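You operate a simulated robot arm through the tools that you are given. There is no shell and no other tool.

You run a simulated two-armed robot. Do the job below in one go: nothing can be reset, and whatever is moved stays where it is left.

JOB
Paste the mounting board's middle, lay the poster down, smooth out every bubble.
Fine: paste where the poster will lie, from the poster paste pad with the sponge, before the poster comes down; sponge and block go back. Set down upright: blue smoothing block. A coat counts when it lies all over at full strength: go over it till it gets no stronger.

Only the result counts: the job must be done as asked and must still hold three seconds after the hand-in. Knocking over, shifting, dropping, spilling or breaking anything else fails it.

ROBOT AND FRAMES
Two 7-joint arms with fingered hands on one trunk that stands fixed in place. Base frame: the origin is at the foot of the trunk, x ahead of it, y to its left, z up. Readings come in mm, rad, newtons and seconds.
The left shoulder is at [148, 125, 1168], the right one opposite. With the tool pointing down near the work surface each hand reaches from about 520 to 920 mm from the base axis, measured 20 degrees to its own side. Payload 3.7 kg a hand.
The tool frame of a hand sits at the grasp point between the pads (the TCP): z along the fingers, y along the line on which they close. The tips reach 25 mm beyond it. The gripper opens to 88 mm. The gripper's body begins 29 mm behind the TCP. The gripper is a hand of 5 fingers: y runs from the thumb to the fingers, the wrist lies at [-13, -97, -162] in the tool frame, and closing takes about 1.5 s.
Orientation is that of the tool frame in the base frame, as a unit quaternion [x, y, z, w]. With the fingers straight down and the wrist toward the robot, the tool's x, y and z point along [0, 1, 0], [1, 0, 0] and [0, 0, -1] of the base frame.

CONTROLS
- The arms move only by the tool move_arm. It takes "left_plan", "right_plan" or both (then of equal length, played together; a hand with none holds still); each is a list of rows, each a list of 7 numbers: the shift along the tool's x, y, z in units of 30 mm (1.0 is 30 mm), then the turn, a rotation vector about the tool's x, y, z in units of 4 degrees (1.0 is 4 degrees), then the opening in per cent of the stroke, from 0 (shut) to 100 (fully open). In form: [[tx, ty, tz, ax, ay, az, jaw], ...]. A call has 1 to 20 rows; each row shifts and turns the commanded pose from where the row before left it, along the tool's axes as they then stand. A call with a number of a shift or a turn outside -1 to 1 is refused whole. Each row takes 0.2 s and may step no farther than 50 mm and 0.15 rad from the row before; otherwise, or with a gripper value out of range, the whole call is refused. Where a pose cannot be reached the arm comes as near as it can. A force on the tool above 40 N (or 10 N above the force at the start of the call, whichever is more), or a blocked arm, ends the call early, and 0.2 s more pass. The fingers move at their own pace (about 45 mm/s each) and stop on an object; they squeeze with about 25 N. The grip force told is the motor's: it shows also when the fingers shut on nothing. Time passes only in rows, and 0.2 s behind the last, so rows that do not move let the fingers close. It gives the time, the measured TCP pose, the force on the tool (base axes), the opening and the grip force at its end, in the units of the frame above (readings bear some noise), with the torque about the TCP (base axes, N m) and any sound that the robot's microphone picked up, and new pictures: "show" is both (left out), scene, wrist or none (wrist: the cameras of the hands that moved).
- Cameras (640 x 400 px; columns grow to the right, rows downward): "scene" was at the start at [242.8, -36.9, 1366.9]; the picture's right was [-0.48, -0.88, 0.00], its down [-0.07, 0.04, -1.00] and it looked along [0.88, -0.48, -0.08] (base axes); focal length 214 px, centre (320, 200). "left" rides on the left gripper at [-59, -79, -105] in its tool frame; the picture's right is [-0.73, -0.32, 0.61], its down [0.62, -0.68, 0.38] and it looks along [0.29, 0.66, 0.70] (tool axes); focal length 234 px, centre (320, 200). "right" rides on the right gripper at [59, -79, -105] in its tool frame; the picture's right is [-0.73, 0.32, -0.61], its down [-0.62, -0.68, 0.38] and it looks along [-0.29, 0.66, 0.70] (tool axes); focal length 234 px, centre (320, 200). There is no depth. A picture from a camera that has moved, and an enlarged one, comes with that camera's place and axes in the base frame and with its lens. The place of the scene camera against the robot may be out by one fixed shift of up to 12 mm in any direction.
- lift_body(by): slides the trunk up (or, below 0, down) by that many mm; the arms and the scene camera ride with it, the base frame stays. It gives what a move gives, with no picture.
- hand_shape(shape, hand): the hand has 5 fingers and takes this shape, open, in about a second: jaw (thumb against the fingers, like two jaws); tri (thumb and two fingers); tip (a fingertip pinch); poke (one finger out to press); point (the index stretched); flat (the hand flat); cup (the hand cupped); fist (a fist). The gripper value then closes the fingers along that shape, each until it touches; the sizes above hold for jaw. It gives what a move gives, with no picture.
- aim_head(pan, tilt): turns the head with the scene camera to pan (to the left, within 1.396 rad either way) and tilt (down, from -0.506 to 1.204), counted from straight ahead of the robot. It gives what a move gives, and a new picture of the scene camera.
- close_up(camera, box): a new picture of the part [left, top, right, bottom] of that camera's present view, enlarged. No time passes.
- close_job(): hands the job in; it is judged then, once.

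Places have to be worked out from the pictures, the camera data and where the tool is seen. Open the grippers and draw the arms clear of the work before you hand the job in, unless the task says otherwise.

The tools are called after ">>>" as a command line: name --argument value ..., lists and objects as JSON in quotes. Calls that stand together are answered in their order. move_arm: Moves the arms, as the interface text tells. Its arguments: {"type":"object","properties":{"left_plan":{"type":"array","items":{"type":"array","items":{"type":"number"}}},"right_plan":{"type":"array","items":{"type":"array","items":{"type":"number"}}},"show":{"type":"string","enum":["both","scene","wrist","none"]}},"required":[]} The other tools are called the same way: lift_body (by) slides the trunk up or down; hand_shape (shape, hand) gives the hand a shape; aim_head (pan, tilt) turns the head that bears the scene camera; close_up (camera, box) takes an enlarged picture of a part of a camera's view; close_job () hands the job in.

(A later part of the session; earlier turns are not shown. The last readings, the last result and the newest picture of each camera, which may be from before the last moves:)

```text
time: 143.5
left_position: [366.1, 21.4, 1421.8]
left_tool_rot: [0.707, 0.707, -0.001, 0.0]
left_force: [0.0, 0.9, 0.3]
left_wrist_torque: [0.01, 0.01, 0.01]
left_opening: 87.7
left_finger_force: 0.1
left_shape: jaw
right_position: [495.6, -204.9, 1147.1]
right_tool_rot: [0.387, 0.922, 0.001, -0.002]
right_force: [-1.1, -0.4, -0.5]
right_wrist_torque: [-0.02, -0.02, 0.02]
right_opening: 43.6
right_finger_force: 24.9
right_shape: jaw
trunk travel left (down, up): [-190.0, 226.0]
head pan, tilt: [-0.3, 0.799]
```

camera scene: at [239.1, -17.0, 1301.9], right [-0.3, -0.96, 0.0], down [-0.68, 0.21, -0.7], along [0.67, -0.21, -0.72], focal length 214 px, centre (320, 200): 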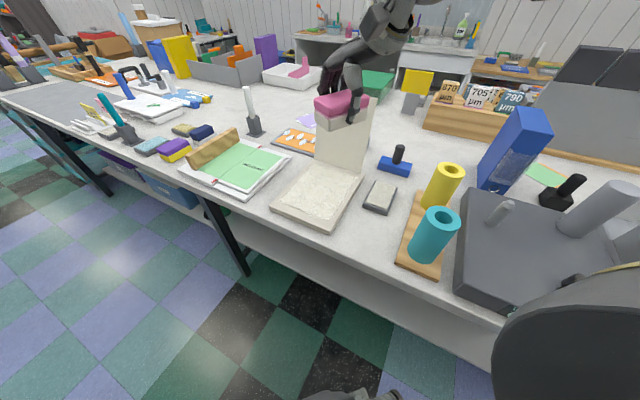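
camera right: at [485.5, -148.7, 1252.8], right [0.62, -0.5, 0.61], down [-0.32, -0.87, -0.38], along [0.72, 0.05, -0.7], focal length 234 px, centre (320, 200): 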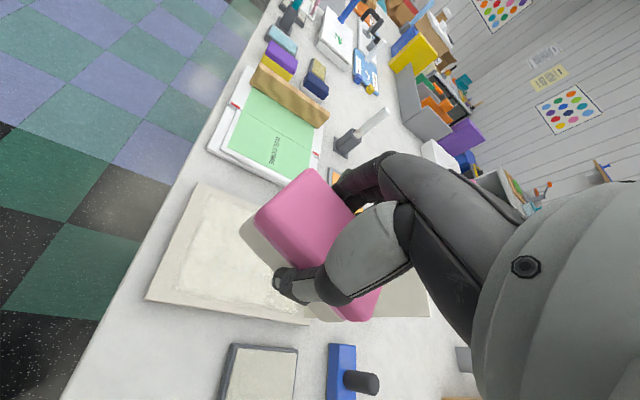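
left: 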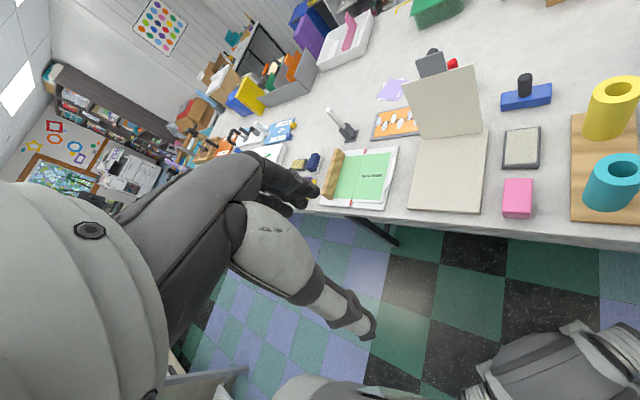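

Reached 44.5° above home. I descend in stages.

>>> move_arm --right_plan '[[-0.105, -0.13, 0.8, 0, 0, -0.12, 0], [0, 0, 1, 0, 0, 0, 0], [0, 0, 1, 0, 0, 0, 0], [0, 0, 1, 0, 0, 0, 0], [0, 0, 1, 0, 0, 0, 0], [0, 0, 1, 0, 0, 0, 0], [0, 0, 0.6, 0, 0, 0, 0]]' --show "both"

>>> close_up --camera "scene" --box '[320, 160, 480, 280]'

```text
time: 145.1
left_position: [363.9, 21.9, 1422.9]
left_tool_rot: [0.706, 0.708, 0.0, 0.001]
left_force: [-0.2, 0.1, 0.3]
left_wrist_torque: [0.02, 0.01, 0.0]
left_opening: 87.6
left_finger_force: 0.0
left_shape: jaw
right_position: [493.3, -207.3, 954.0]
right_tool_rot: [0.384, 0.923, 0.001, -0.002]
right_force: [0.2, 0.1, 0.5]
right_wrist_torque: [0.01, 0.03, 0.06]
right_opening: 43.9
right_finger_force: 25.1
right_shape: jaw
trunk travel left (down, up): [-190.0, 226.0]
head pan, tilt: [-0.3, 0.799]
camera scene: at [239.7, -17.0, 1301.7], right [-0.3, -0.96, 0.0], down [-0.69, 0.21, -0.7], along [0.67, -0.21, -0.72], focal length 214 px, centre (320, 200)
camera right: at [397.1, -220.2, 1058.6], right [0.74, -0.29, 0.6], down [-0.04, -0.92, -0.38], along [0.67, 0.26, -0.7], focal length 234 px, centre (320, 200)
```

scene: 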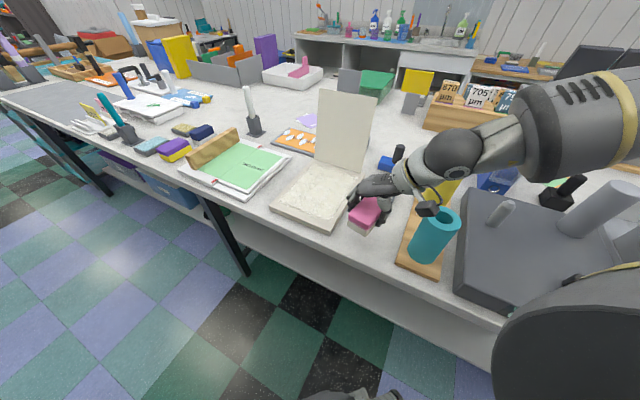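
right: 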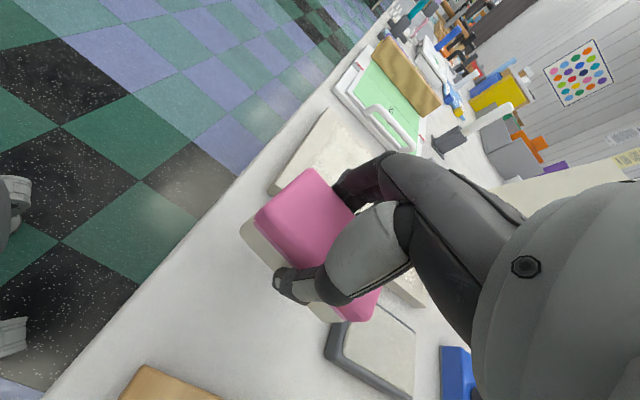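

```text
3.33 times, centred on (400, 220) of scene
camera zoom: at [239.7, -17.0, 1301.7], right [-0.3, -0.96, 0.0], down [-0.69, 0.21, -0.7], along [0.67, -0.21, -0.72], focal length 715 px, centre (53, 133)
```

zoom: 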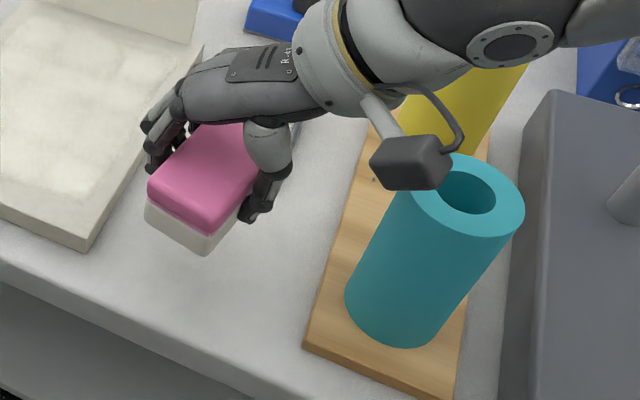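

The sponge has slid ~7 mm up in the grip but not along it, so releasing at the same TCP spot puts it back where it was. I descend toward the table.

>>> move_arm --right_plan '[[-0.106, -0.02, 0.7, 0, 0, 0, 0], [0, 0, 0.7, 0, 0, 0, 0], [0, 0, 0.35, 0, 0, 0, 0], [0, 0, 0.1, 0, 0, 0, 0], [0, 0, 0, 0, 0, 0, 0]]' --show "none"

```text
time: 146.3
left_position: [364.7, 21.7, 1421.9]
left_tool_rot: [0.706, 0.708, 0.0, 0.0]
left_force: [-0.1, -0.4, -0.3]
left_wrist_torque: [-0.01, -0.02, -0.01]
left_opening: 87.6
left_finger_force: 0.1
left_shape: jaw
right_position: [496.3, -210.1, 899.3]
right_tool_rot: [0.384, 0.923, 0.001, -0.002]
right_force: [0.2, 0.0, -0.1]
right_wrist_torque: [0.02, -0.03, -0.03]
right_opening: 43.7
right_finger_force: 25.1
right_shape: jaw
trunk travel left (down, up): [-190.0, 226.0]
head pan, tilt: [-0.3, 0.799]
```

Just above the table. I lower in 2 mm steps until contact.

>>> move_arm --right_plan '[[0, 0, 0.08, 0, 0, 0, 0], [0, 0, 0.08, 0, 0, 0, 0], [0, 0, 0, 0, 0, 0, 0]]' --show "none"

```text
time: 147.1
left_position: [365.0, 21.6, 1422.6]
left_tool_rot: [0.706, 0.708, 0.0, 0.001]
left_force: [0.8, -0.5, -0.5]
left_wrist_torque: [0.01, 0.02, 0.0]
left_opening: 87.8
left_finger_force: 0.0
left_shape: jaw
right_position: [495.6, -210.3, 895.2]
right_tool_rot: [0.385, 0.923, -0.001, 0.0]
right_force: [-0.8, -0.3, -0.2]
right_wrist_torque: [-0.01, 0.0, 0.01]
right_opening: 43.9
right_finger_force: 24.8
right_shape: jaw
trunk travel left (down, up): [-190.0, 226.0]
head pan, tilt: [-0.3, 0.799]
```

>>> move_arm --right_plan '[[0, 0, 0.06, 0, 0, 0, 0], [0, 0, 0.05, 0, 0, 0, 0], [0, 0, 0, 0, 0, 0, 0]]' --show "none"

```text
time: 147.9
left_position: [363.6, 22.3, 1422.5]
left_tool_rot: [0.706, 0.708, 0.001, 0.002]
left_force: [0.0, 0.8, 0.3]
left_wrist_torque: [-0.02, 0.01, -0.05]
left_opening: 87.7
left_finger_force: 0.0
left_shape: jaw
right_position: [496.8, -211.3, 892.7]
right_tool_rot: [0.385, 0.923, 0.001, -0.001]
right_force: [-0.4, -0.2, 9.4]
right_wrist_torque: [0.0, 0.02, 0.01]
right_opening: 43.7
right_finger_force: 24.6
right_shape: jaw
trunk travel left (down, up): [-190.0, 226.0]
head pan, tilt: [-0.3, 0.799]
```

Contact with 9 N at z≈893. I ease off 1 mm, open the hand, and lift straight up.

>>> move_arm --right_plan '[[0, 0, -0.03, 0, 0, 0, 0], [0, 0, 0, 0, 0, 0, 100], [0, 0, 0, 0, 0, 0, 100], [0, 0, 0, 0, 0, 0, 100], [0, 0, 0, 0, 0, 0, 100], [0, 0, 0, 0, 0, 0, 100], [0, 0, 0, 0, 0, 0, 100], [0, 0, -0.5, 0, 0, 0, 100], [0, 0, -1, 0, 0, 0, 100], [0, 0, -1, 0, 0, 0, 100], [0, 0, -1, 0, 0, 0, 100]]' --show "both"

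>>> close_up --camera "scene" --box '[320, 160, 480, 280]'

```text
time: 150.3
left_position: [364.2, 24.7, 1423.0]
left_tool_rot: [0.706, 0.708, -0.001, 0.003]
left_force: [0.3, 0.5, 0.6]
left_wrist_torque: [-0.03, -0.02, -0.01]
left_opening: 87.7
left_finger_force: 0.1
left_shape: jaw
right_position: [497.1, -210.2, 1000.2]
right_tool_rot: [0.386, 0.923, 0.001, -0.001]
right_force: [-0.2, 0.9, 0.6]
right_wrist_torque: [-0.07, 0.0, -0.01]
right_opening: 87.9
right_finger_force: 0.2
right_shape: jaw
trunk travel left (down, up): [-190.0, 226.0]
head pan, tilt: [-0.3, 0.799]
camera scene: at [238.6, -14.3, 1302.1], right [-0.3, -0.96, 0.0], down [-0.68, 0.21, -0.7], along [0.67, -0.21, -0.72], focal length 214 px, centre (320, 200)
camera right: at [400.6, -222.9, 1104.6], right [0.74, -0.29, 0.61], down [-0.05, -0.92, -0.38], along [0.67, 0.26, -0.7], focal length 234 px, centre (320, 200)
```

scene: 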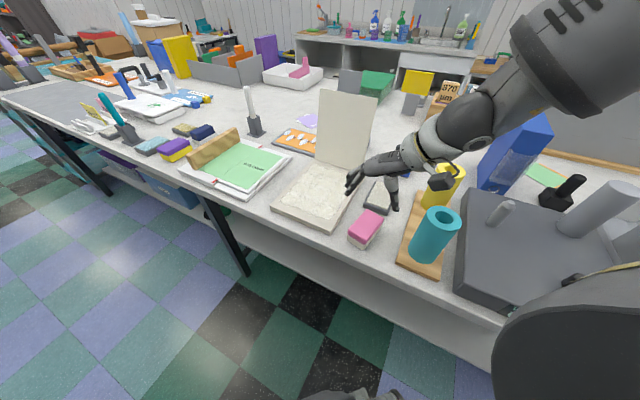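
right: 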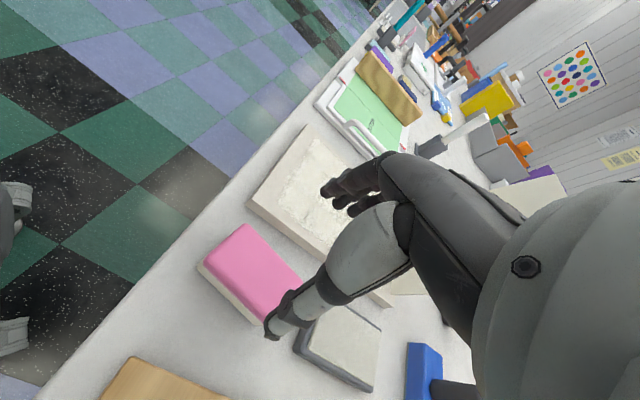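

```text
3.33 times, centred on (400, 220) of scene
camera zoom: at [238.6, -14.3, 1302.1], right [-0.3, -0.96, 0.0], down [-0.68, 0.21, -0.7], along [0.67, -0.21, -0.72], focal length 715 px, centre (53, 133)
```

zoom: 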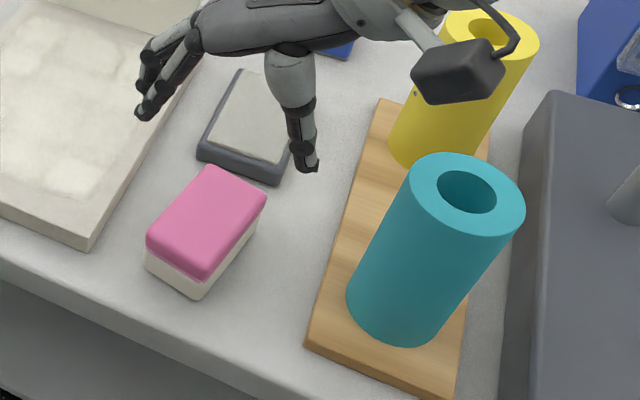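

The sponge is back in place. Before handling the poster I want to examine the grey tab with a black knob visible at the poster's top edge; by triangulation it's at about (739,-277,1143), i.e. attached to the poster as a handle.

>>> close_up --camera "scene" --box '[300, 50, 400, 140]'

>>> close_up --camera "left" --box '[410, 30, 510, 110]'

>>> move_arm --right_plan '[[0, 0, -1, 0, 0, 0.9, 100], [0, 0, -1, 0, 0, 0.9, 100], [0, 0, -1, 0, 0, 0.9, 100], [0, 0, -1, 0, 0, 0.9, 100], [0, 0, -1, 0, 0, 0.9, 100], [0, 0, -1, 0, 0, 0.9, 100], [0, 0, -1, 0, 0, 0.9, 100], [0, 0, -1, 0, 0, 0.9, 100], [0, 0, -1, 0, 0, 0.9, 100], [0, 0, -1, 0, 0, 0.9, 100]]' --show "both"

```text
4.44 times, centred on (350, 95) of scene
camera zoom: at [238.6, -14.3, 1302.1], right [-0.3, -0.96, 0.0], down [-0.68, 0.21, -0.7], along [0.67, -0.21, -0.72], focal length 953 px, centre (187, 667)
```

zoom: 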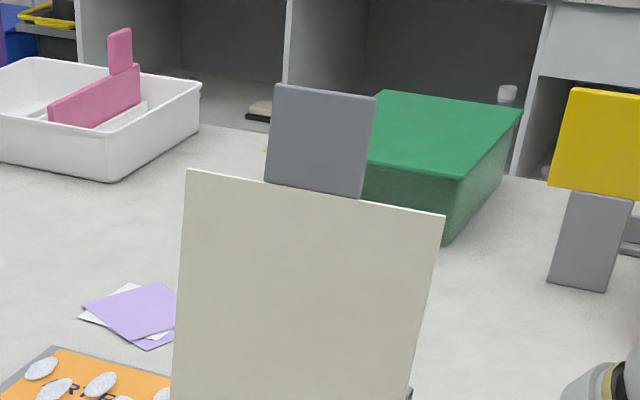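

```text
5.00 times, centred on (460, 70) of left
camera zoom: at [283.7, -33.2, 1528.2], right [-0.32, -0.73, -0.6], down [-0.68, 0.62, -0.39], along [0.66, 0.29, -0.7], focal length 1171 px, centre (-380, 850)
```

zoom: 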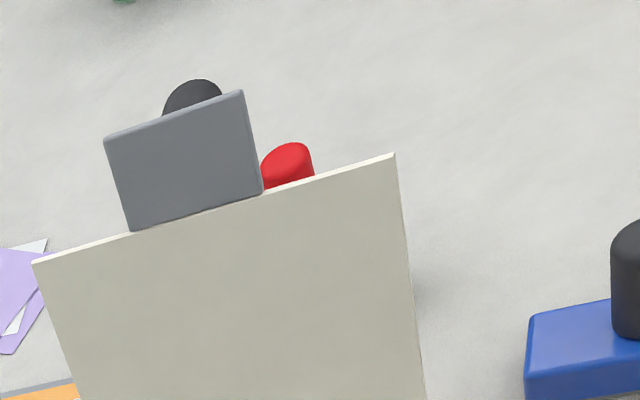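

```text
time: 152.5
left_position: [365.2, 23.4, 1423.4]
left_tool_rot: [0.706, 0.708, -0.001, 0.001]
left_force: [-0.4, -0.5, -0.2]
left_wrist_torque: [-0.01, -0.03, 0.0]
left_opening: 87.8
left_finger_force: 0.0
left_shape: jaw
right_position: [532.2, -364.4, 1048.3]
right_tool_rot: [0.649, 0.761, 0.008, -0.002]
right_force: [-0.3, -0.1, -0.1]
right_wrist_torque: [-0.01, 0.0, 0.0]
right_opening: 87.9
right_finger_force: 0.1
right_shape: jaw
right hand out of reach, approached as far as the arm can: row 2, 3, 4, 5, 6, 7, 8, 9, 10
trunk travel left (down, up): [-190.0, 226.0]
head pan, tilt: [-0.3, 0.799]
camera scene: at [239.4, -17.0, 1301.8], right [-0.3, -0.96, 0.0], down [-0.68, 0.21, -0.7], along [0.67, -0.21, -0.72], focal length 214 px, centre (320, 200)
camera right: at [444.5, -319.2, 1152.9], right [0.43, -0.67, 0.6], down [-0.57, -0.72, -0.4], along [0.7, -0.17, -0.69], focal length 234 px, centre (320, 200)
```

scene: 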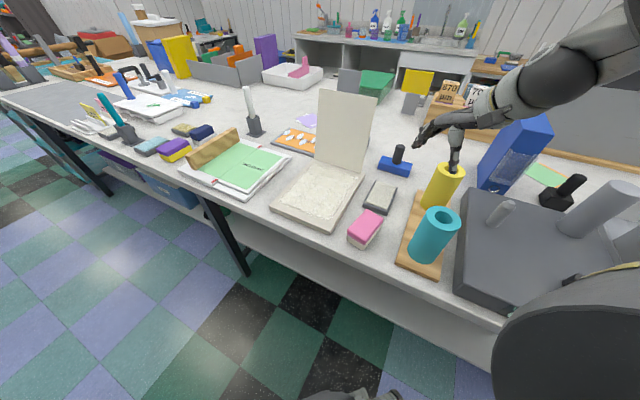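
right: 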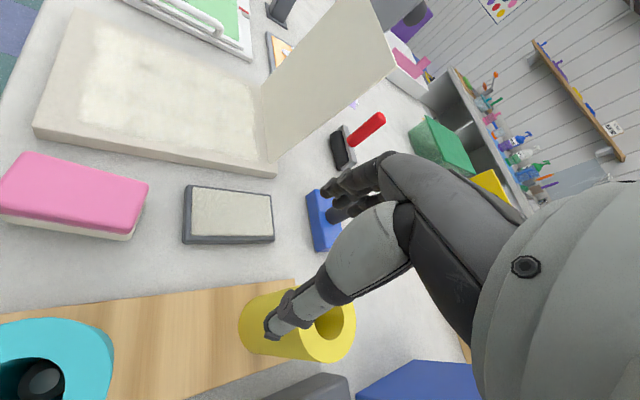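

The hand drifted sideways because of a joint limit and is now above the yellow tube with ~35 mm clearance. I raise it straight up carefully.

>>> move_arm --right_plan '[[0, 0, -0.6, 0, 0, 0, 100], [0, 0, -0.6, 0, 0, 0, 100], [0, 0, -0.6, 0, 0, 0, 100]]' --show "scene"

```text
time: 153.3
left_position: [366.1, 22.0, 1422.9]
left_tool_rot: [0.707, 0.707, 0.0, 0.001]
left_force: [-0.7, -0.3, 0.1]
left_wrist_torque: [-0.01, -0.03, -0.01]
left_opening: 87.8
left_finger_force: 0.0
left_shape: jaw
right_position: [532.9, -363.4, 1050.1]
right_tool_rot: [0.648, 0.762, 0.007, -0.002]
right_force: [-0.5, -0.2, -0.4]
right_wrist_torque: [0.02, -0.01, -0.01]
right_opening: 87.7
right_finger_force: 0.0
right_shape: jaw
right hand out of reach, approached as far as the arm can: row 1, 2, 3
trunk travel left (down, up): [-190.0, 226.0]
head pan, tilt: [-0.3, 0.799]
camera scene: at [239.5, -16.9, 1301.8], right [-0.3, -0.96, 0.0], down [-0.68, 0.21, -0.7], along [0.67, -0.21, -0.72], focal length 214 px, centre (320, 200)
```

scene: 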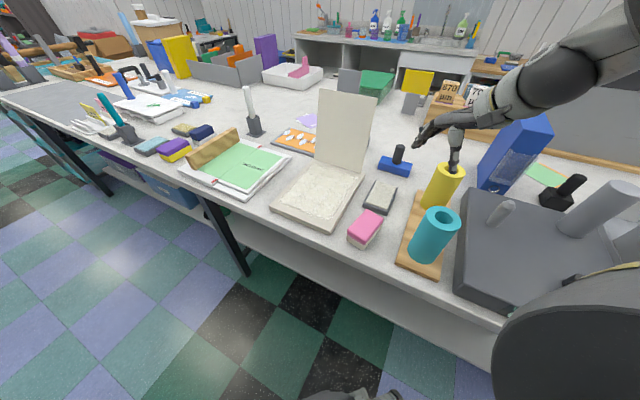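

It can't rise from this configuration. I try moving it left (toward the board) first.

>>> move_arm --right_plan '[[0.8, 0, 0, 0, 0, 0, 100], [0.8, 0, 0, 0, 0, 0, 100], [0.8, 0, 0, 0, 0, 0, 100]]' --show "none"

```text
time: 154.1
left_position: [364.5, 21.1, 1422.4]
left_tool_rot: [0.706, 0.708, 0.0, -0.001]
left_force: [0.1, -0.8, -0.1]
left_wrist_torque: [-0.01, 0.01, 0.02]
left_opening: 87.6
left_finger_force: 0.0
left_shape: jaw
right_position: [522.5, -294.4, 1047.9]
right_tool_rot: [0.651, 0.759, 0.0, -0.001]
right_force: [-0.4, -0.5, -0.4]
right_wrist_torque: [0.0, -0.03, 0.03]
right_opening: 87.6
right_finger_force: 0.1
right_shape: jaw
right hand out of reach, approached as far as the arm can: row 1
trunk travel left (down, up): [-190.0, 226.0]
head pan, tilt: [-0.3, 0.799]
```

That freed it. Now raise.

>>> move_arm --right_plan '[[0.3, 0, -0.8, 0, 0, 0, 100], [0.3, 0, -1, 0, 0, 0, 100], [0, 0, -1, 0, 0, 0, 100], [0, 0, -1, 0, 0, 0, 100], [0, 0, -1, 0, 0, 0, 100]]' --show "none"

```text
time: 155.3
left_position: [364.2, 22.8, 1422.2]
left_tool_rot: [0.706, 0.708, 0.0, 0.0]
left_force: [-0.3, 0.2, -0.7]
left_wrist_torque: [-0.02, 0.0, 0.02]
left_opening: 87.7
left_finger_force: 0.0
left_shape: jaw
right_position: [517.6, -274.9, 1192.9]
right_tool_rot: [0.651, 0.759, -0.002, -0.002]
right_force: [0.0, -0.2, -0.3]
right_wrist_torque: [0.01, -0.01, -0.03]
right_opening: 87.7
right_finger_force: 0.0
right_shape: jaw
trunk travel left (down, up): [-190.0, 226.0]
head pan, tilt: [-0.3, 0.799]
```

Now at a clear height. I take close-ups of the poster's handle from the right hand camera.

>>> close_up --camera "right" --box '[100, 0, 420, 240]'

>>> aim_head --pan -0.35 --tilt 0.6

```text
1.67 times, centred on (260, 120) of right
camera zoom: at [431.9, -228.5, 1296.8], right [0.43, -0.67, 0.6], down [-0.58, -0.72, -0.38], along [0.69, -0.19, -0.7], focal length 390 px, centre (420, 333)
```

zoom: 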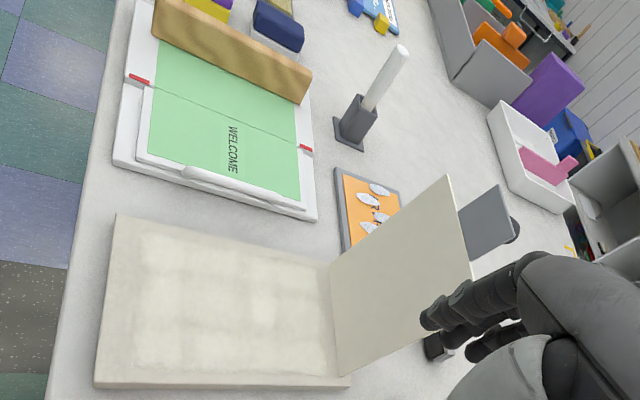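

```text
time: 156.0
left_position: [365.0, 22.1, 1422.0]
left_tool_rot: [0.706, 0.708, -0.001, 0.001]
left_force: [0.7, 0.4, 0.6]
left_wrist_torque: [-0.01, 0.02, 0.02]
left_opening: 87.7
left_finger_force: 0.1
left_shape: jaw
right_position: [518.2, -275.9, 1191.0]
right_tool_rot: [0.651, 0.759, 0.0, -0.001]
right_force: [0.5, 0.1, -0.2]
right_wrist_torque: [-0.03, -0.01, 0.01]
right_opening: 87.9
right_finger_force: 0.1
right_shape: jaw
trunk travel left (down, up): [-190.0, 226.0]
head pan, tilt: [-0.351, 0.6]
camera scene: at [245.4, -23.4, 1318.6], right [-0.34, -0.94, 0.0], down [-0.53, 0.19, -0.82], along [0.77, -0.28, -0.57], focal length 214 px, centre (320, 200)
```

scene: 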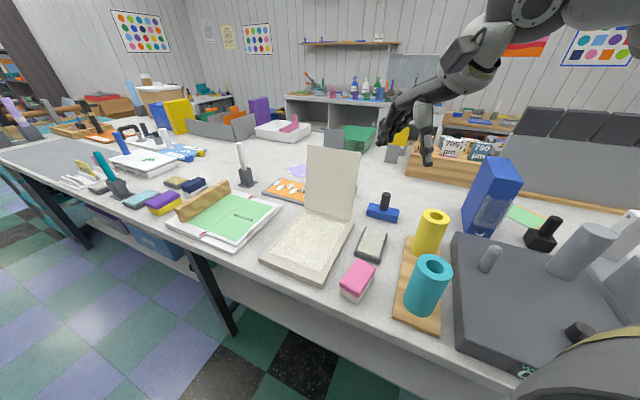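

The handle is a grey tab (≈58 mm wide, e1 332–391, top z≈1135) in the poster's plane with a black knob on its far side. I plan to straddle the tab from above with thumb in front and fingers behind, and swing the poster down in a controlled arc. First I move above it with the hand turned to about yaw −20°.

>>> move_arm --right_plan '[[0, 0, -0.6, 0, 0, 0.9, 100], [0, 0, 0, 0, 0, 0.9, 100], [0, 0, 0, 0, 0, 0.9, 100], [0, 0, 0, 0, 0, 0.9, 100], [0, 0, 0, 0, 0, 0.9, 100], [0, 0, 0, 0, 0, 0.9, 100], [0, 0, 0, 0, 0, 0.9, 100], [0, 0, 0, 0, 0, 0.9, 100]]' --show "none"

```text
time: 157.8
left_position: [365.0, 22.5, 1422.8]
left_tool_rot: [0.706, 0.708, 0.0, 0.001]
left_force: [-0.8, 0.6, -0.9]
left_wrist_torque: [0.0, -0.01, -0.02]
left_opening: 87.8
left_finger_force: 0.0
left_shape: jaw
right_position: [519.2, -274.8, 1211.2]
right_tool_rot: [0.819, 0.574, -0.001, 0.0]
right_force: [1.0, 0.5, 0.1]
right_wrist_torque: [0.0, -0.03, 0.02]
right_opening: 87.7
right_finger_force: 0.1
right_shape: jaw
trunk travel left (down, up): [-190.0, 226.0]
head pan, tilt: [-0.351, 0.6]
```

Yaw −20° reached. Now translate over the tab at z≈1211 (fingertips ≈50 mm above the tab).

>>> move_arm --right_plan '[[0.347, 0.91, 0, 0, 0, 0, 100], [0.347, 0.91, 0, 0, 0, 0, 100], [0.347, 0.91, 0, 0, 0, 0, 100], [0.347, 0.91, 0, 0, 0, 0, 100], [0.347, 0.91, 0, 0, 0, 0, 100], [0.347, 0.91, 0, 0, 0, 0, 100], [0.347, 0.91, 0, 0, 0, 0, 100], [0.347, 0.91, 0, 0, 0, 0, 100], [0.347, 0.91, 0, 0, 0, 0, 100]]' --show "both"

>>> close_up --camera "scene" --box '[270, 90, 430, 210]'

>>> close_up --camera "left" --box '[400, 0, 560, 130]'

```text
time: 159.8
left_position: [367.0, 21.9, 1420.4]
left_tool_rot: [0.707, 0.708, -0.001, 0.0]
left_force: [0.5, 0.0, 0.1]
left_wrist_torque: [-0.02, 0.0, -0.01]
left_opening: 87.6
left_finger_force: 0.0
left_shape: jaw
right_position: [785.1, -273.3, 1208.9]
right_tool_rot: [0.82, 0.573, -0.002, -0.002]
right_force: [0.6, -0.2, 0.4]
right_wrist_torque: [0.03, 0.01, 0.0]
right_opening: 87.6
right_finger_force: 0.0
right_shape: jaw
trunk travel left (down, up): [-190.0, 226.0]
head pan, tilt: [-0.351, 0.6]
camera scene: at [247.3, -23.8, 1318.0], right [-0.34, -0.94, 0.0], down [-0.53, 0.19, -0.82], along [0.77, -0.28, -0.57], focal length 214 px, centre (320, 200)
camera right: at [732.5, -189.7, 1313.7], right [0.06, -0.79, 0.61], down [-0.86, -0.35, -0.38], along [0.51, -0.5, -0.7], focal length 234 px, centre (320, 200)
```

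scene: 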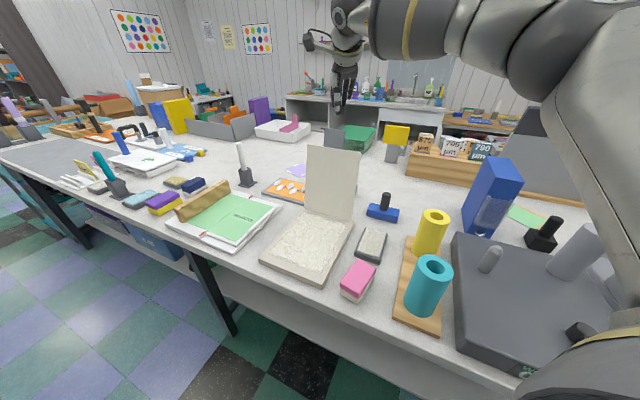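
right: 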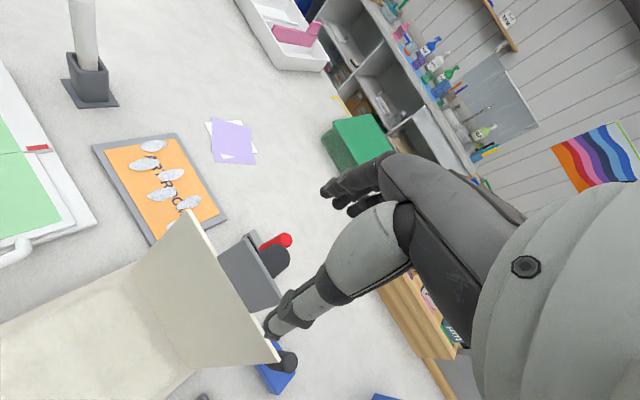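

```text
3.33 times, centred on (350, 150) of scene
camera zoom: at [247.3, -23.8, 1318.0], right [-0.34, -0.94, 0.0], down [-0.53, 0.19, -0.82], along [0.77, -0.28, -0.57], focal length 715 px, centre (220, 367)
```

zoom: 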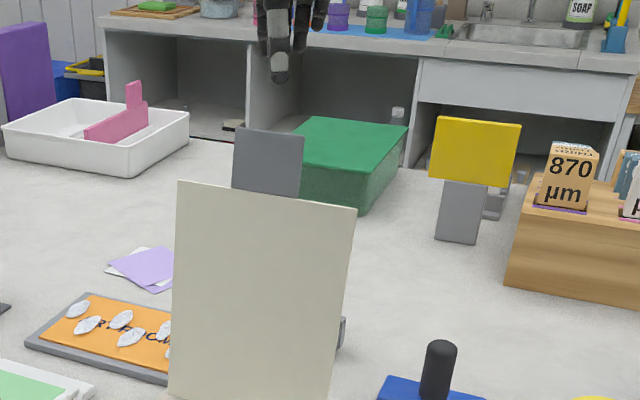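

```text
3.08 times, centred on (480, 65) of left
camera zoom: at [287.3, -37.1, 1526.6], right [-0.32, -0.73, -0.61], down [-0.68, 0.62, -0.38], along [0.65, 0.29, -0.7], focal length 720 px, centre (-172, 615)
```

zoom: 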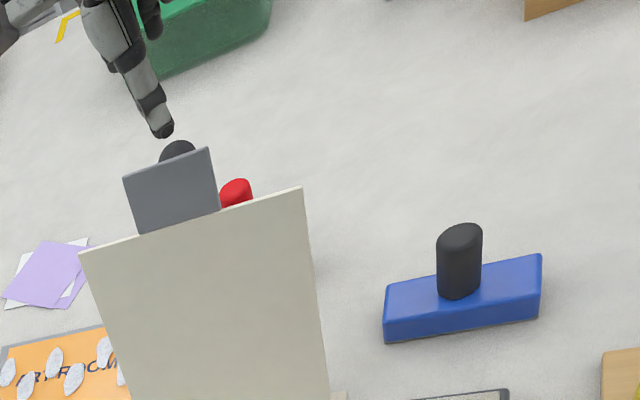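

I zoom in on the right wrist view to see tab, knob and finger positions.

>>> close_up --camera "right" --box '[130, 150, 400, 400]'

```text
1.60 times, centred on (265, 275) of right
camera zoom: at [732.5, -189.7, 1313.7], right [0.06, -0.79, 0.61], down [-0.86, -0.35, -0.38], along [0.51, -0.5, -0.7], focal length 375 px, centre (408, 80)
```

zoom: 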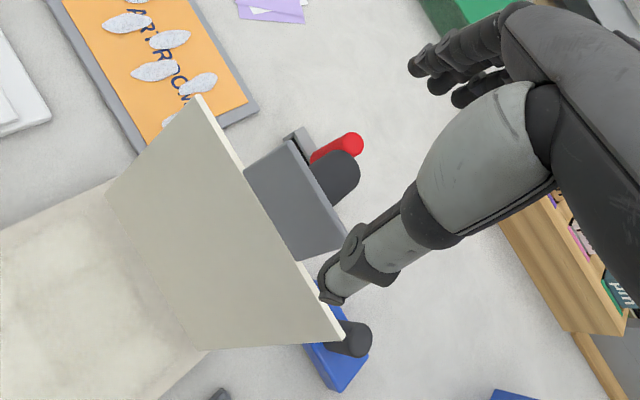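

Geometry checks out: my projected tab corners coincide with the picture. I descend so the tab sits in the gap between thumb (near side) and fingers (behind the knob).

>>> move_arm --right_plan '[[0, 0, 0.8, 0, 0, 0, 100], [0, 0, 0.8, 0, 0, 0, 100], [0, 0, 0.6, 0, 0, 0, 100], [0, 0, 0.5, 0, 0, 0, 100]]' --show "both"

>>> close_up --camera "right" --box '[130, 150, 400, 400]'

>>> close_up --camera "left" --box '[400, 0, 560, 130]'

```text
time: 160.8
left_position: [365.3, 21.3, 1422.2]
left_tool_rot: [0.707, 0.707, -0.001, 0.001]
left_force: [0.8, 0.0, 0.0]
left_wrist_torque: [-0.01, 0.0, 0.01]
left_opening: 87.5
left_finger_force: 0.1
left_shape: jaw
right_position: [780.4, -270.9, 1129.8]
right_tool_rot: [0.819, 0.574, -0.001, -0.002]
right_force: [0.0, -0.7, 0.1]
right_wrist_torque: [-0.02, 0.0, 0.0]
right_opening: 87.5
right_finger_force: 0.1
right_shape: jaw
trunk travel left (down, up): [-190.0, 226.0]
head pan, tilt: [-0.351, 0.6]
camera scene: at [245.8, -23.4, 1318.5], right [-0.34, -0.94, 0.0], down [-0.53, 0.19, -0.82], along [0.77, -0.28, -0.57], focal length 214 px, centre (320, 200)
camera right: at [727.3, -188.0, 1234.5], right [0.06, -0.79, 0.61], down [-0.85, -0.35, -0.38], along [0.52, -0.5, -0.7], focal length 234 px, centre (320, 200)
```

scene: 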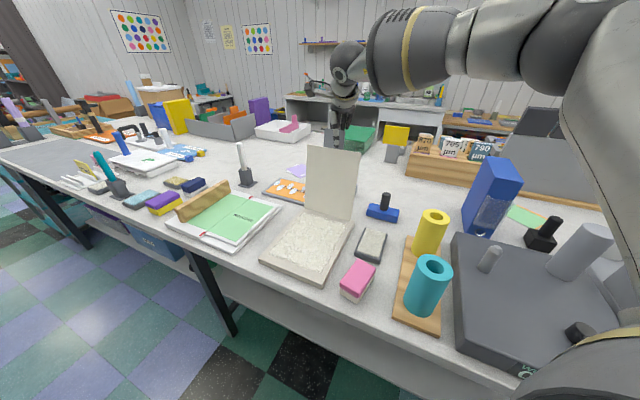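
right: 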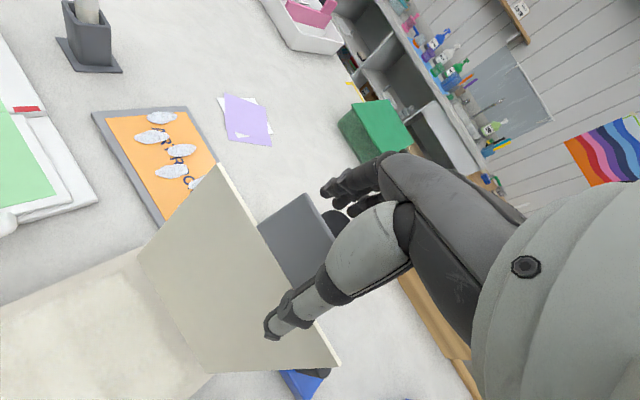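

```text
1.60 times, centred on (265, 275) of right
camera zoom: at [727.3, -188.0, 1234.5], right [0.06, -0.79, 0.61], down [-0.85, -0.35, -0.38], along [0.52, -0.5, -0.7], focal length 375 px, centre (408, 80)
```

zoom: 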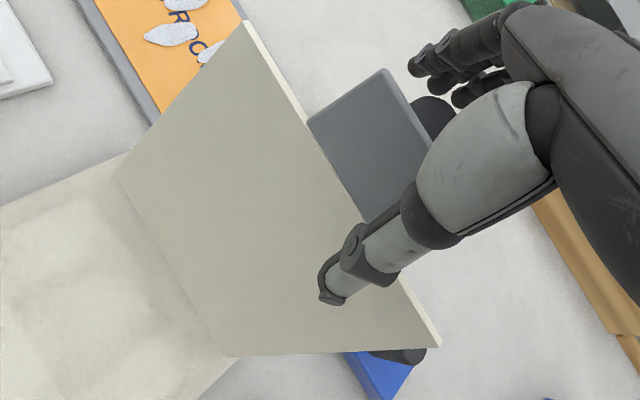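

```text
3.08 times, centred on (480, 65) of left
camera zoom: at [285.4, -36.7, 1527.3], right [-0.32, -0.73, -0.61], down [-0.68, 0.62, -0.38], along [0.66, 0.29, -0.7], focal length 720 px, centre (-172, 615)
```

zoom: 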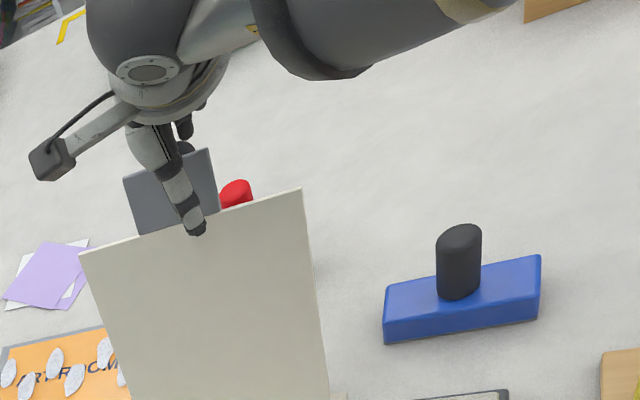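

The tab is in the gap: thumb in front, fingers behind the knob, no contact yet. I pull gently toward the near side and watch the force.

>>> move_arm --right_plan '[[0.113, -0.242, 0, 0, 0, 0, 100], [0.113, -0.242, 0, 0, 0, 0, 100], [0.113, -0.242, 0, 0, 0, 0, 100], [0.113, -0.242, 0, 0, 0, 0, 100]]' --show "wrist"

```text
time: 161.8
left_position: [364.1, 22.1, 1423.0]
left_tool_rot: [0.706, 0.709, 0.0, 0.0]
left_force: [0.0, 0.3, 0.2]
left_wrist_torque: [-0.01, 0.03, -0.02]
left_opening: 87.7
left_finger_force: 0.1
left_shape: jaw
right_position: [757.2, -248.7, 1128.8]
right_tool_rot: [0.819, 0.574, 0.0, -0.001]
right_force: [0.8, -0.5, 0.6]
right_wrist_torque: [0.01, -0.04, 0.01]
right_opening: 87.8
right_finger_force: 0.1
right_shape: jaw
trunk travel left (down, up): [-190.0, 226.0]
head pan, tilt: [-0.351, 0.6]
camera right: at [705.2, -165.5, 1233.8], right [0.06, -0.79, 0.61], down [-0.85, -0.35, -0.38], along [0.52, -0.5, -0.7], focal length 234 px, centre (320, 200)
```

right: 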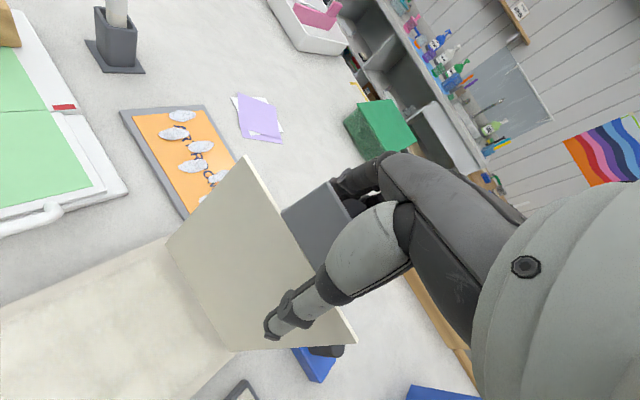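

Only a faint force. I continue pulling toward the near side.

>>> move_arm --right_plan '[[0.113, -0.242, 0, 0, 0, 0, 100], [0.113, -0.242, 0, 0, 0, 0, 100], [0.113, -0.242, 0, 0, 0, 0, 100], [0.113, -0.242, 0, 0, 0, 0, 100]]' --show "both"

>>> close_up --camera "left" --box '[400, 0, 560, 130]'

```text
time: 162.8
left_position: [364.5, 22.1, 1424.1]
left_tool_rot: [0.707, 0.708, -0.001, 0.001]
left_force: [-0.2, -0.6, 0.4]
left_wrist_torque: [-0.02, 0.03, -0.01]
left_opening: 87.5
left_finger_force: 0.0
left_shape: jaw
right_position: [737.0, -225.4, 1128.6]
right_tool_rot: [0.819, 0.574, -0.001, -0.001]
right_force: [0.0, 0.0, 1.1]
right_wrist_torque: [0.03, -0.02, 0.0]
right_opening: 87.7
right_finger_force: 0.1
right_shape: jaw
trunk travel left (down, up): [-190.0, 226.0]
head pan, tilt: [-0.351, 0.6]
camera scene: at [245.3, -23.3, 1318.7], right [-0.34, -0.94, 0.0], down [-0.53, 0.19, -0.83], along [0.78, -0.28, -0.56], focal length 214 px, centre (320, 200)
camera right: at [682.9, -143.1, 1234.1], right [0.06, -0.79, 0.61], down [-0.85, -0.35, -0.38], along [0.52, -0.5, -0.7], focal length 234 px, centre (320, 200)
```

scene: 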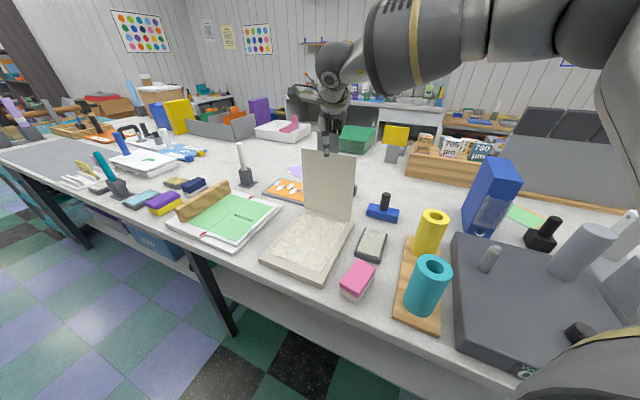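
right: 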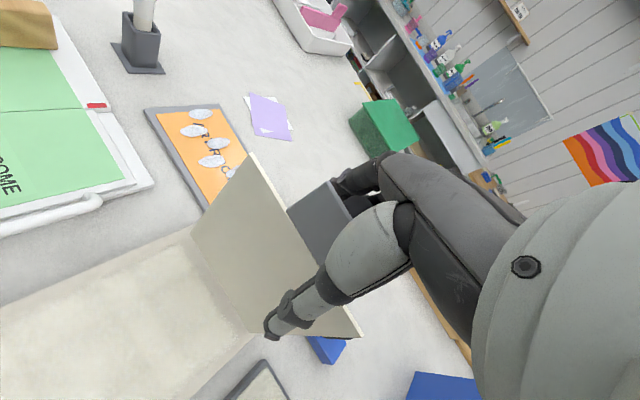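

```text
3.08 times, centred on (480, 65) of left
camera zoom: at [284.6, -36.6, 1527.6], right [-0.32, -0.73, -0.61], down [-0.68, 0.62, -0.38], along [0.66, 0.29, -0.7], focal length 720 px, centre (-172, 615)
```

zoom: 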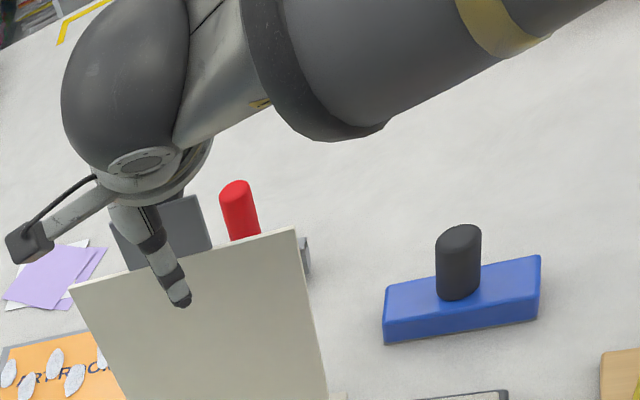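

The poster follows the hand and is now about vertical with negligible force. I continue in small steps so that the thumb catches it.

>>> move_arm --right_plan '[[0.113, -0.242, 0, 0, 0, 0, 100], [0.113, -0.242, 0, 0, 0, 0, 100], [0, 0, 0, 0, 0, 0, 100]]' --show "wrist"

>>> close_up --camera "left" --box '[400, 0, 560, 130]'

```text
time: 163.6
left_position: [365.9, 22.2, 1422.2]
left_tool_rot: [0.706, 0.708, -0.001, 0.001]
left_force: [0.3, 0.0, -0.3]
left_wrist_torque: [-0.03, -0.02, 0.0]
left_opening: 87.6
left_finger_force: 0.1
left_shape: jaw
right_position: [724.4, -214.5, 1128.8]
right_tool_rot: [0.819, 0.573, -0.001, -0.001]
right_force: [0.4, -0.5, 0.0]
right_wrist_torque: [-0.01, 0.04, 0.04]
right_opening: 87.7
right_finger_force: 0.1
right_shape: jaw
trunk travel left (down, up): [-190.0, 226.0]
head pan, tilt: [-0.351, 0.6]
camera right: at [671.1, -132.3, 1233.9], right [0.06, -0.79, 0.61], down [-0.85, -0.35, -0.38], along [0.52, -0.5, -0.7], focal length 234 px, centre (320, 200)
```

right: 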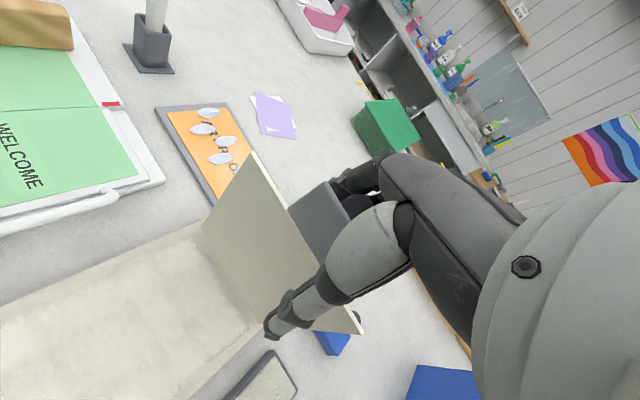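

```text
3.08 times, centred on (480, 65) of left
camera zoom: at [284.8, -36.6, 1527.5], right [-0.32, -0.73, -0.61], down [-0.68, 0.62, -0.38], along [0.66, 0.29, -0.7], focal length 720 px, centre (-172, 615)
```

zoom: 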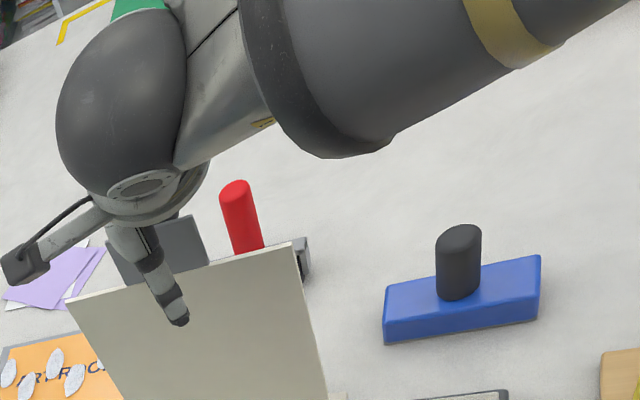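

The sheet stays where it's put (about 85°), so the hinge has friction. I follow the computed arc, pushing on the knob: next to ~65°.

>>> move_arm --right_plan '[[0.141, -0.302, 0.04, 0, 0, 0, 100], [0.141, -0.302, 0.04, 0, 0, 0, 100], [0.141, -0.302, 0.04, 0, 0, 0, 100], [0.141, -0.302, 0.04, 0, 0, 0, 100], [0.141, -0.302, 0.07, 0, 0, 0, 100], [0.141, -0.302, 0.07, 0, 0, 0, 100], [0.141, -0.302, 0.08, 0, 0, 0, 100], [0.141, -0.302, 0.08, 0, 0, 0, 100]]' --show "both"

>>> close_up --camera "left" --box '[400, 0, 560, 160]'

```text
time: 165.4
left_position: [364.7, 21.5, 1421.9]
left_tool_rot: [0.707, 0.708, -0.001, 0.001]
left_force: [0.5, 0.1, 0.2]
left_wrist_torque: [-0.01, 0.0, 0.02]
left_opening: 87.7
left_finger_force: 0.0
left_shape: jaw
right_position: [665.4, -156.8, 1115.2]
right_tool_rot: [0.819, 0.574, 0.0, -0.002]
right_force: [0.2, -0.1, -0.6]
right_wrist_torque: [-0.01, 0.06, 0.02]
right_opening: 87.9
right_finger_force: 0.0
right_shape: jaw
trunk travel left (down, up): [-190.0, 226.0]
head pan, tilt: [-0.351, 0.6]
camera scene: at [245.4, -23.3, 1318.7], right [-0.34, -0.94, 0.0], down [-0.53, 0.19, -0.83], along [0.78, -0.28, -0.56], focal length 214 px, centre (320, 200)
camera right: at [613.3, -73.6, 1220.1], right [0.06, -0.79, 0.61], down [-0.85, -0.35, -0.38], along [0.52, -0.5, -0.7], focal length 234 px, centre (320, 200)
```

scene: 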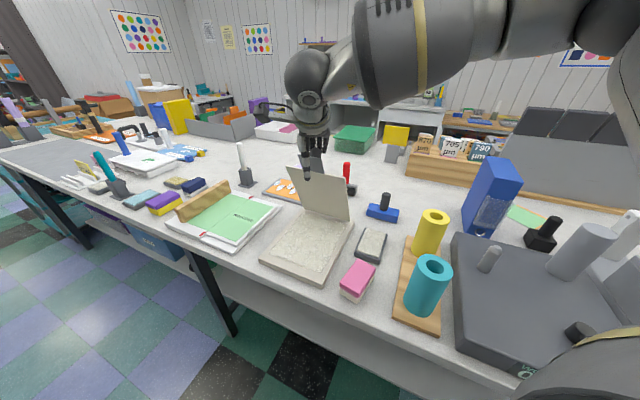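
right: 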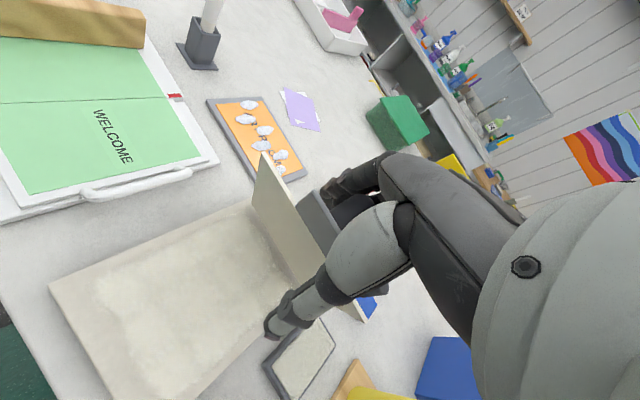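

```text
2.50 times, centred on (480, 80) of left
camera zoom: at [284.8, -36.6, 1527.5], right [-0.32, -0.73, -0.61], down [-0.68, 0.62, -0.38], along [0.66, 0.29, -0.7], focal length 585 px, centre (-80, 500)
```

zoom: 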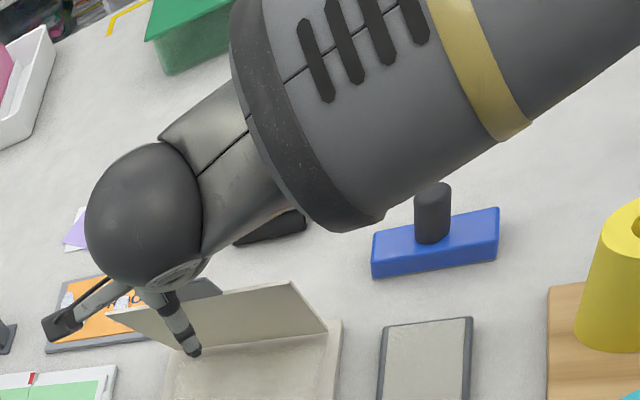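

Works well; the sheet is at ~65°. I continue along the arc to about 35°.

>>> move_arm --right_plan '[[0.132, -0.283, 0.117, 0, 0, 0, 100], [0.132, -0.283, 0.117, 0, 0, 0, 100], [0.132, -0.283, 0.117, 0, 0, 0, 100], [0.132, -0.283, 0.117, 0, 0, 0, 100], [0.121, -0.26, 0.175, 0, 0, 0, 100], [0.121, -0.26, 0.175, 0, 0, 0, 100], [0.121, -0.26, 0.175, 0, 0, 0, 100], [0.121, -0.26, 0.175, 0, 0, 0, 100], [0.107, -0.23, 0.225, 0, 0, 0, 100], [0.107, -0.23, 0.225, 0, 0, 0, 100], [0.107, -0.23, 0.225, 0, 0, 0, 100], [0.107, -0.23, 0.225, 0, 0, 0, 100]]' --show "both"

>>> close_up --camera "scene" --box '[240, 120, 400, 290]'

```text
time: 168.0
left_position: [363.7, 21.8, 1421.5]
left_tool_rot: [0.707, 0.708, 0.001, 0.0]
left_force: [-0.2, 0.1, 0.0]
left_wrist_torque: [0.02, 0.03, -0.02]
left_opening: 87.9
left_finger_force: 0.1
left_shape: jaw
right_position: [595.5, -86.1, 1054.4]
right_tool_rot: [0.819, 0.574, 0.001, -0.002]
right_force: [-0.2, 0.0, -0.2]
right_wrist_torque: [0.03, -0.01, 0.01]
right_opening: 87.5
right_finger_force: 0.1
right_shape: jaw
trunk travel left (down, up): [-190.0, 226.0]
head pan, tilt: [-0.351, 0.6]
camera scene: at [245.7, -23.4, 1318.6], right [-0.34, -0.94, 0.0], down [-0.53, 0.19, -0.82], along [0.77, -0.28, -0.57], focal length 214 px, centre (320, 200)
camera right: at [541.1, -3.0, 1160.3], right [0.06, -0.79, 0.61], down [-0.85, -0.35, -0.38], along [0.52, -0.5, -0.7], focal length 234 px, centre (320, 200)
```

scene: 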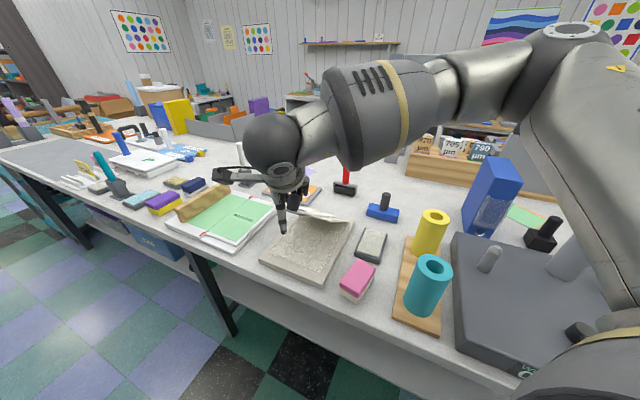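
right: 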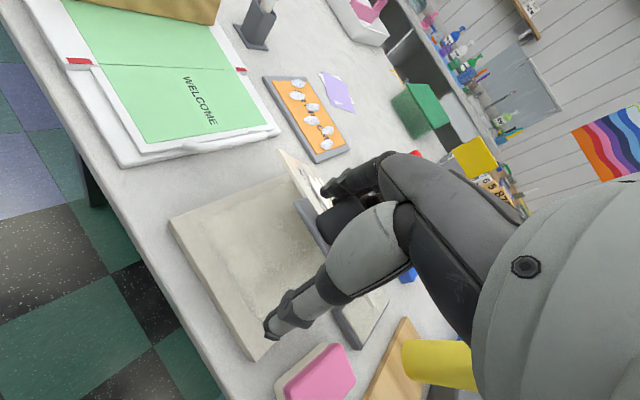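

```text
2.35 times, centred on (320, 205) of scene
camera zoom: at [245.7, -23.4, 1318.6], right [-0.34, -0.94, 0.0], down [-0.53, 0.19, -0.82], along [0.77, -0.28, -0.57], focal length 505 px, centre (320, 188)
```

zoom: 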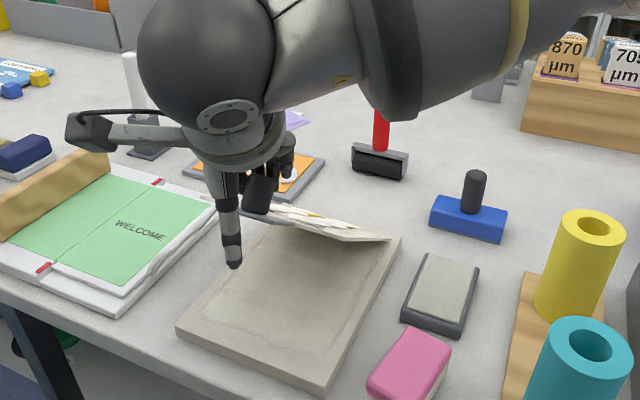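

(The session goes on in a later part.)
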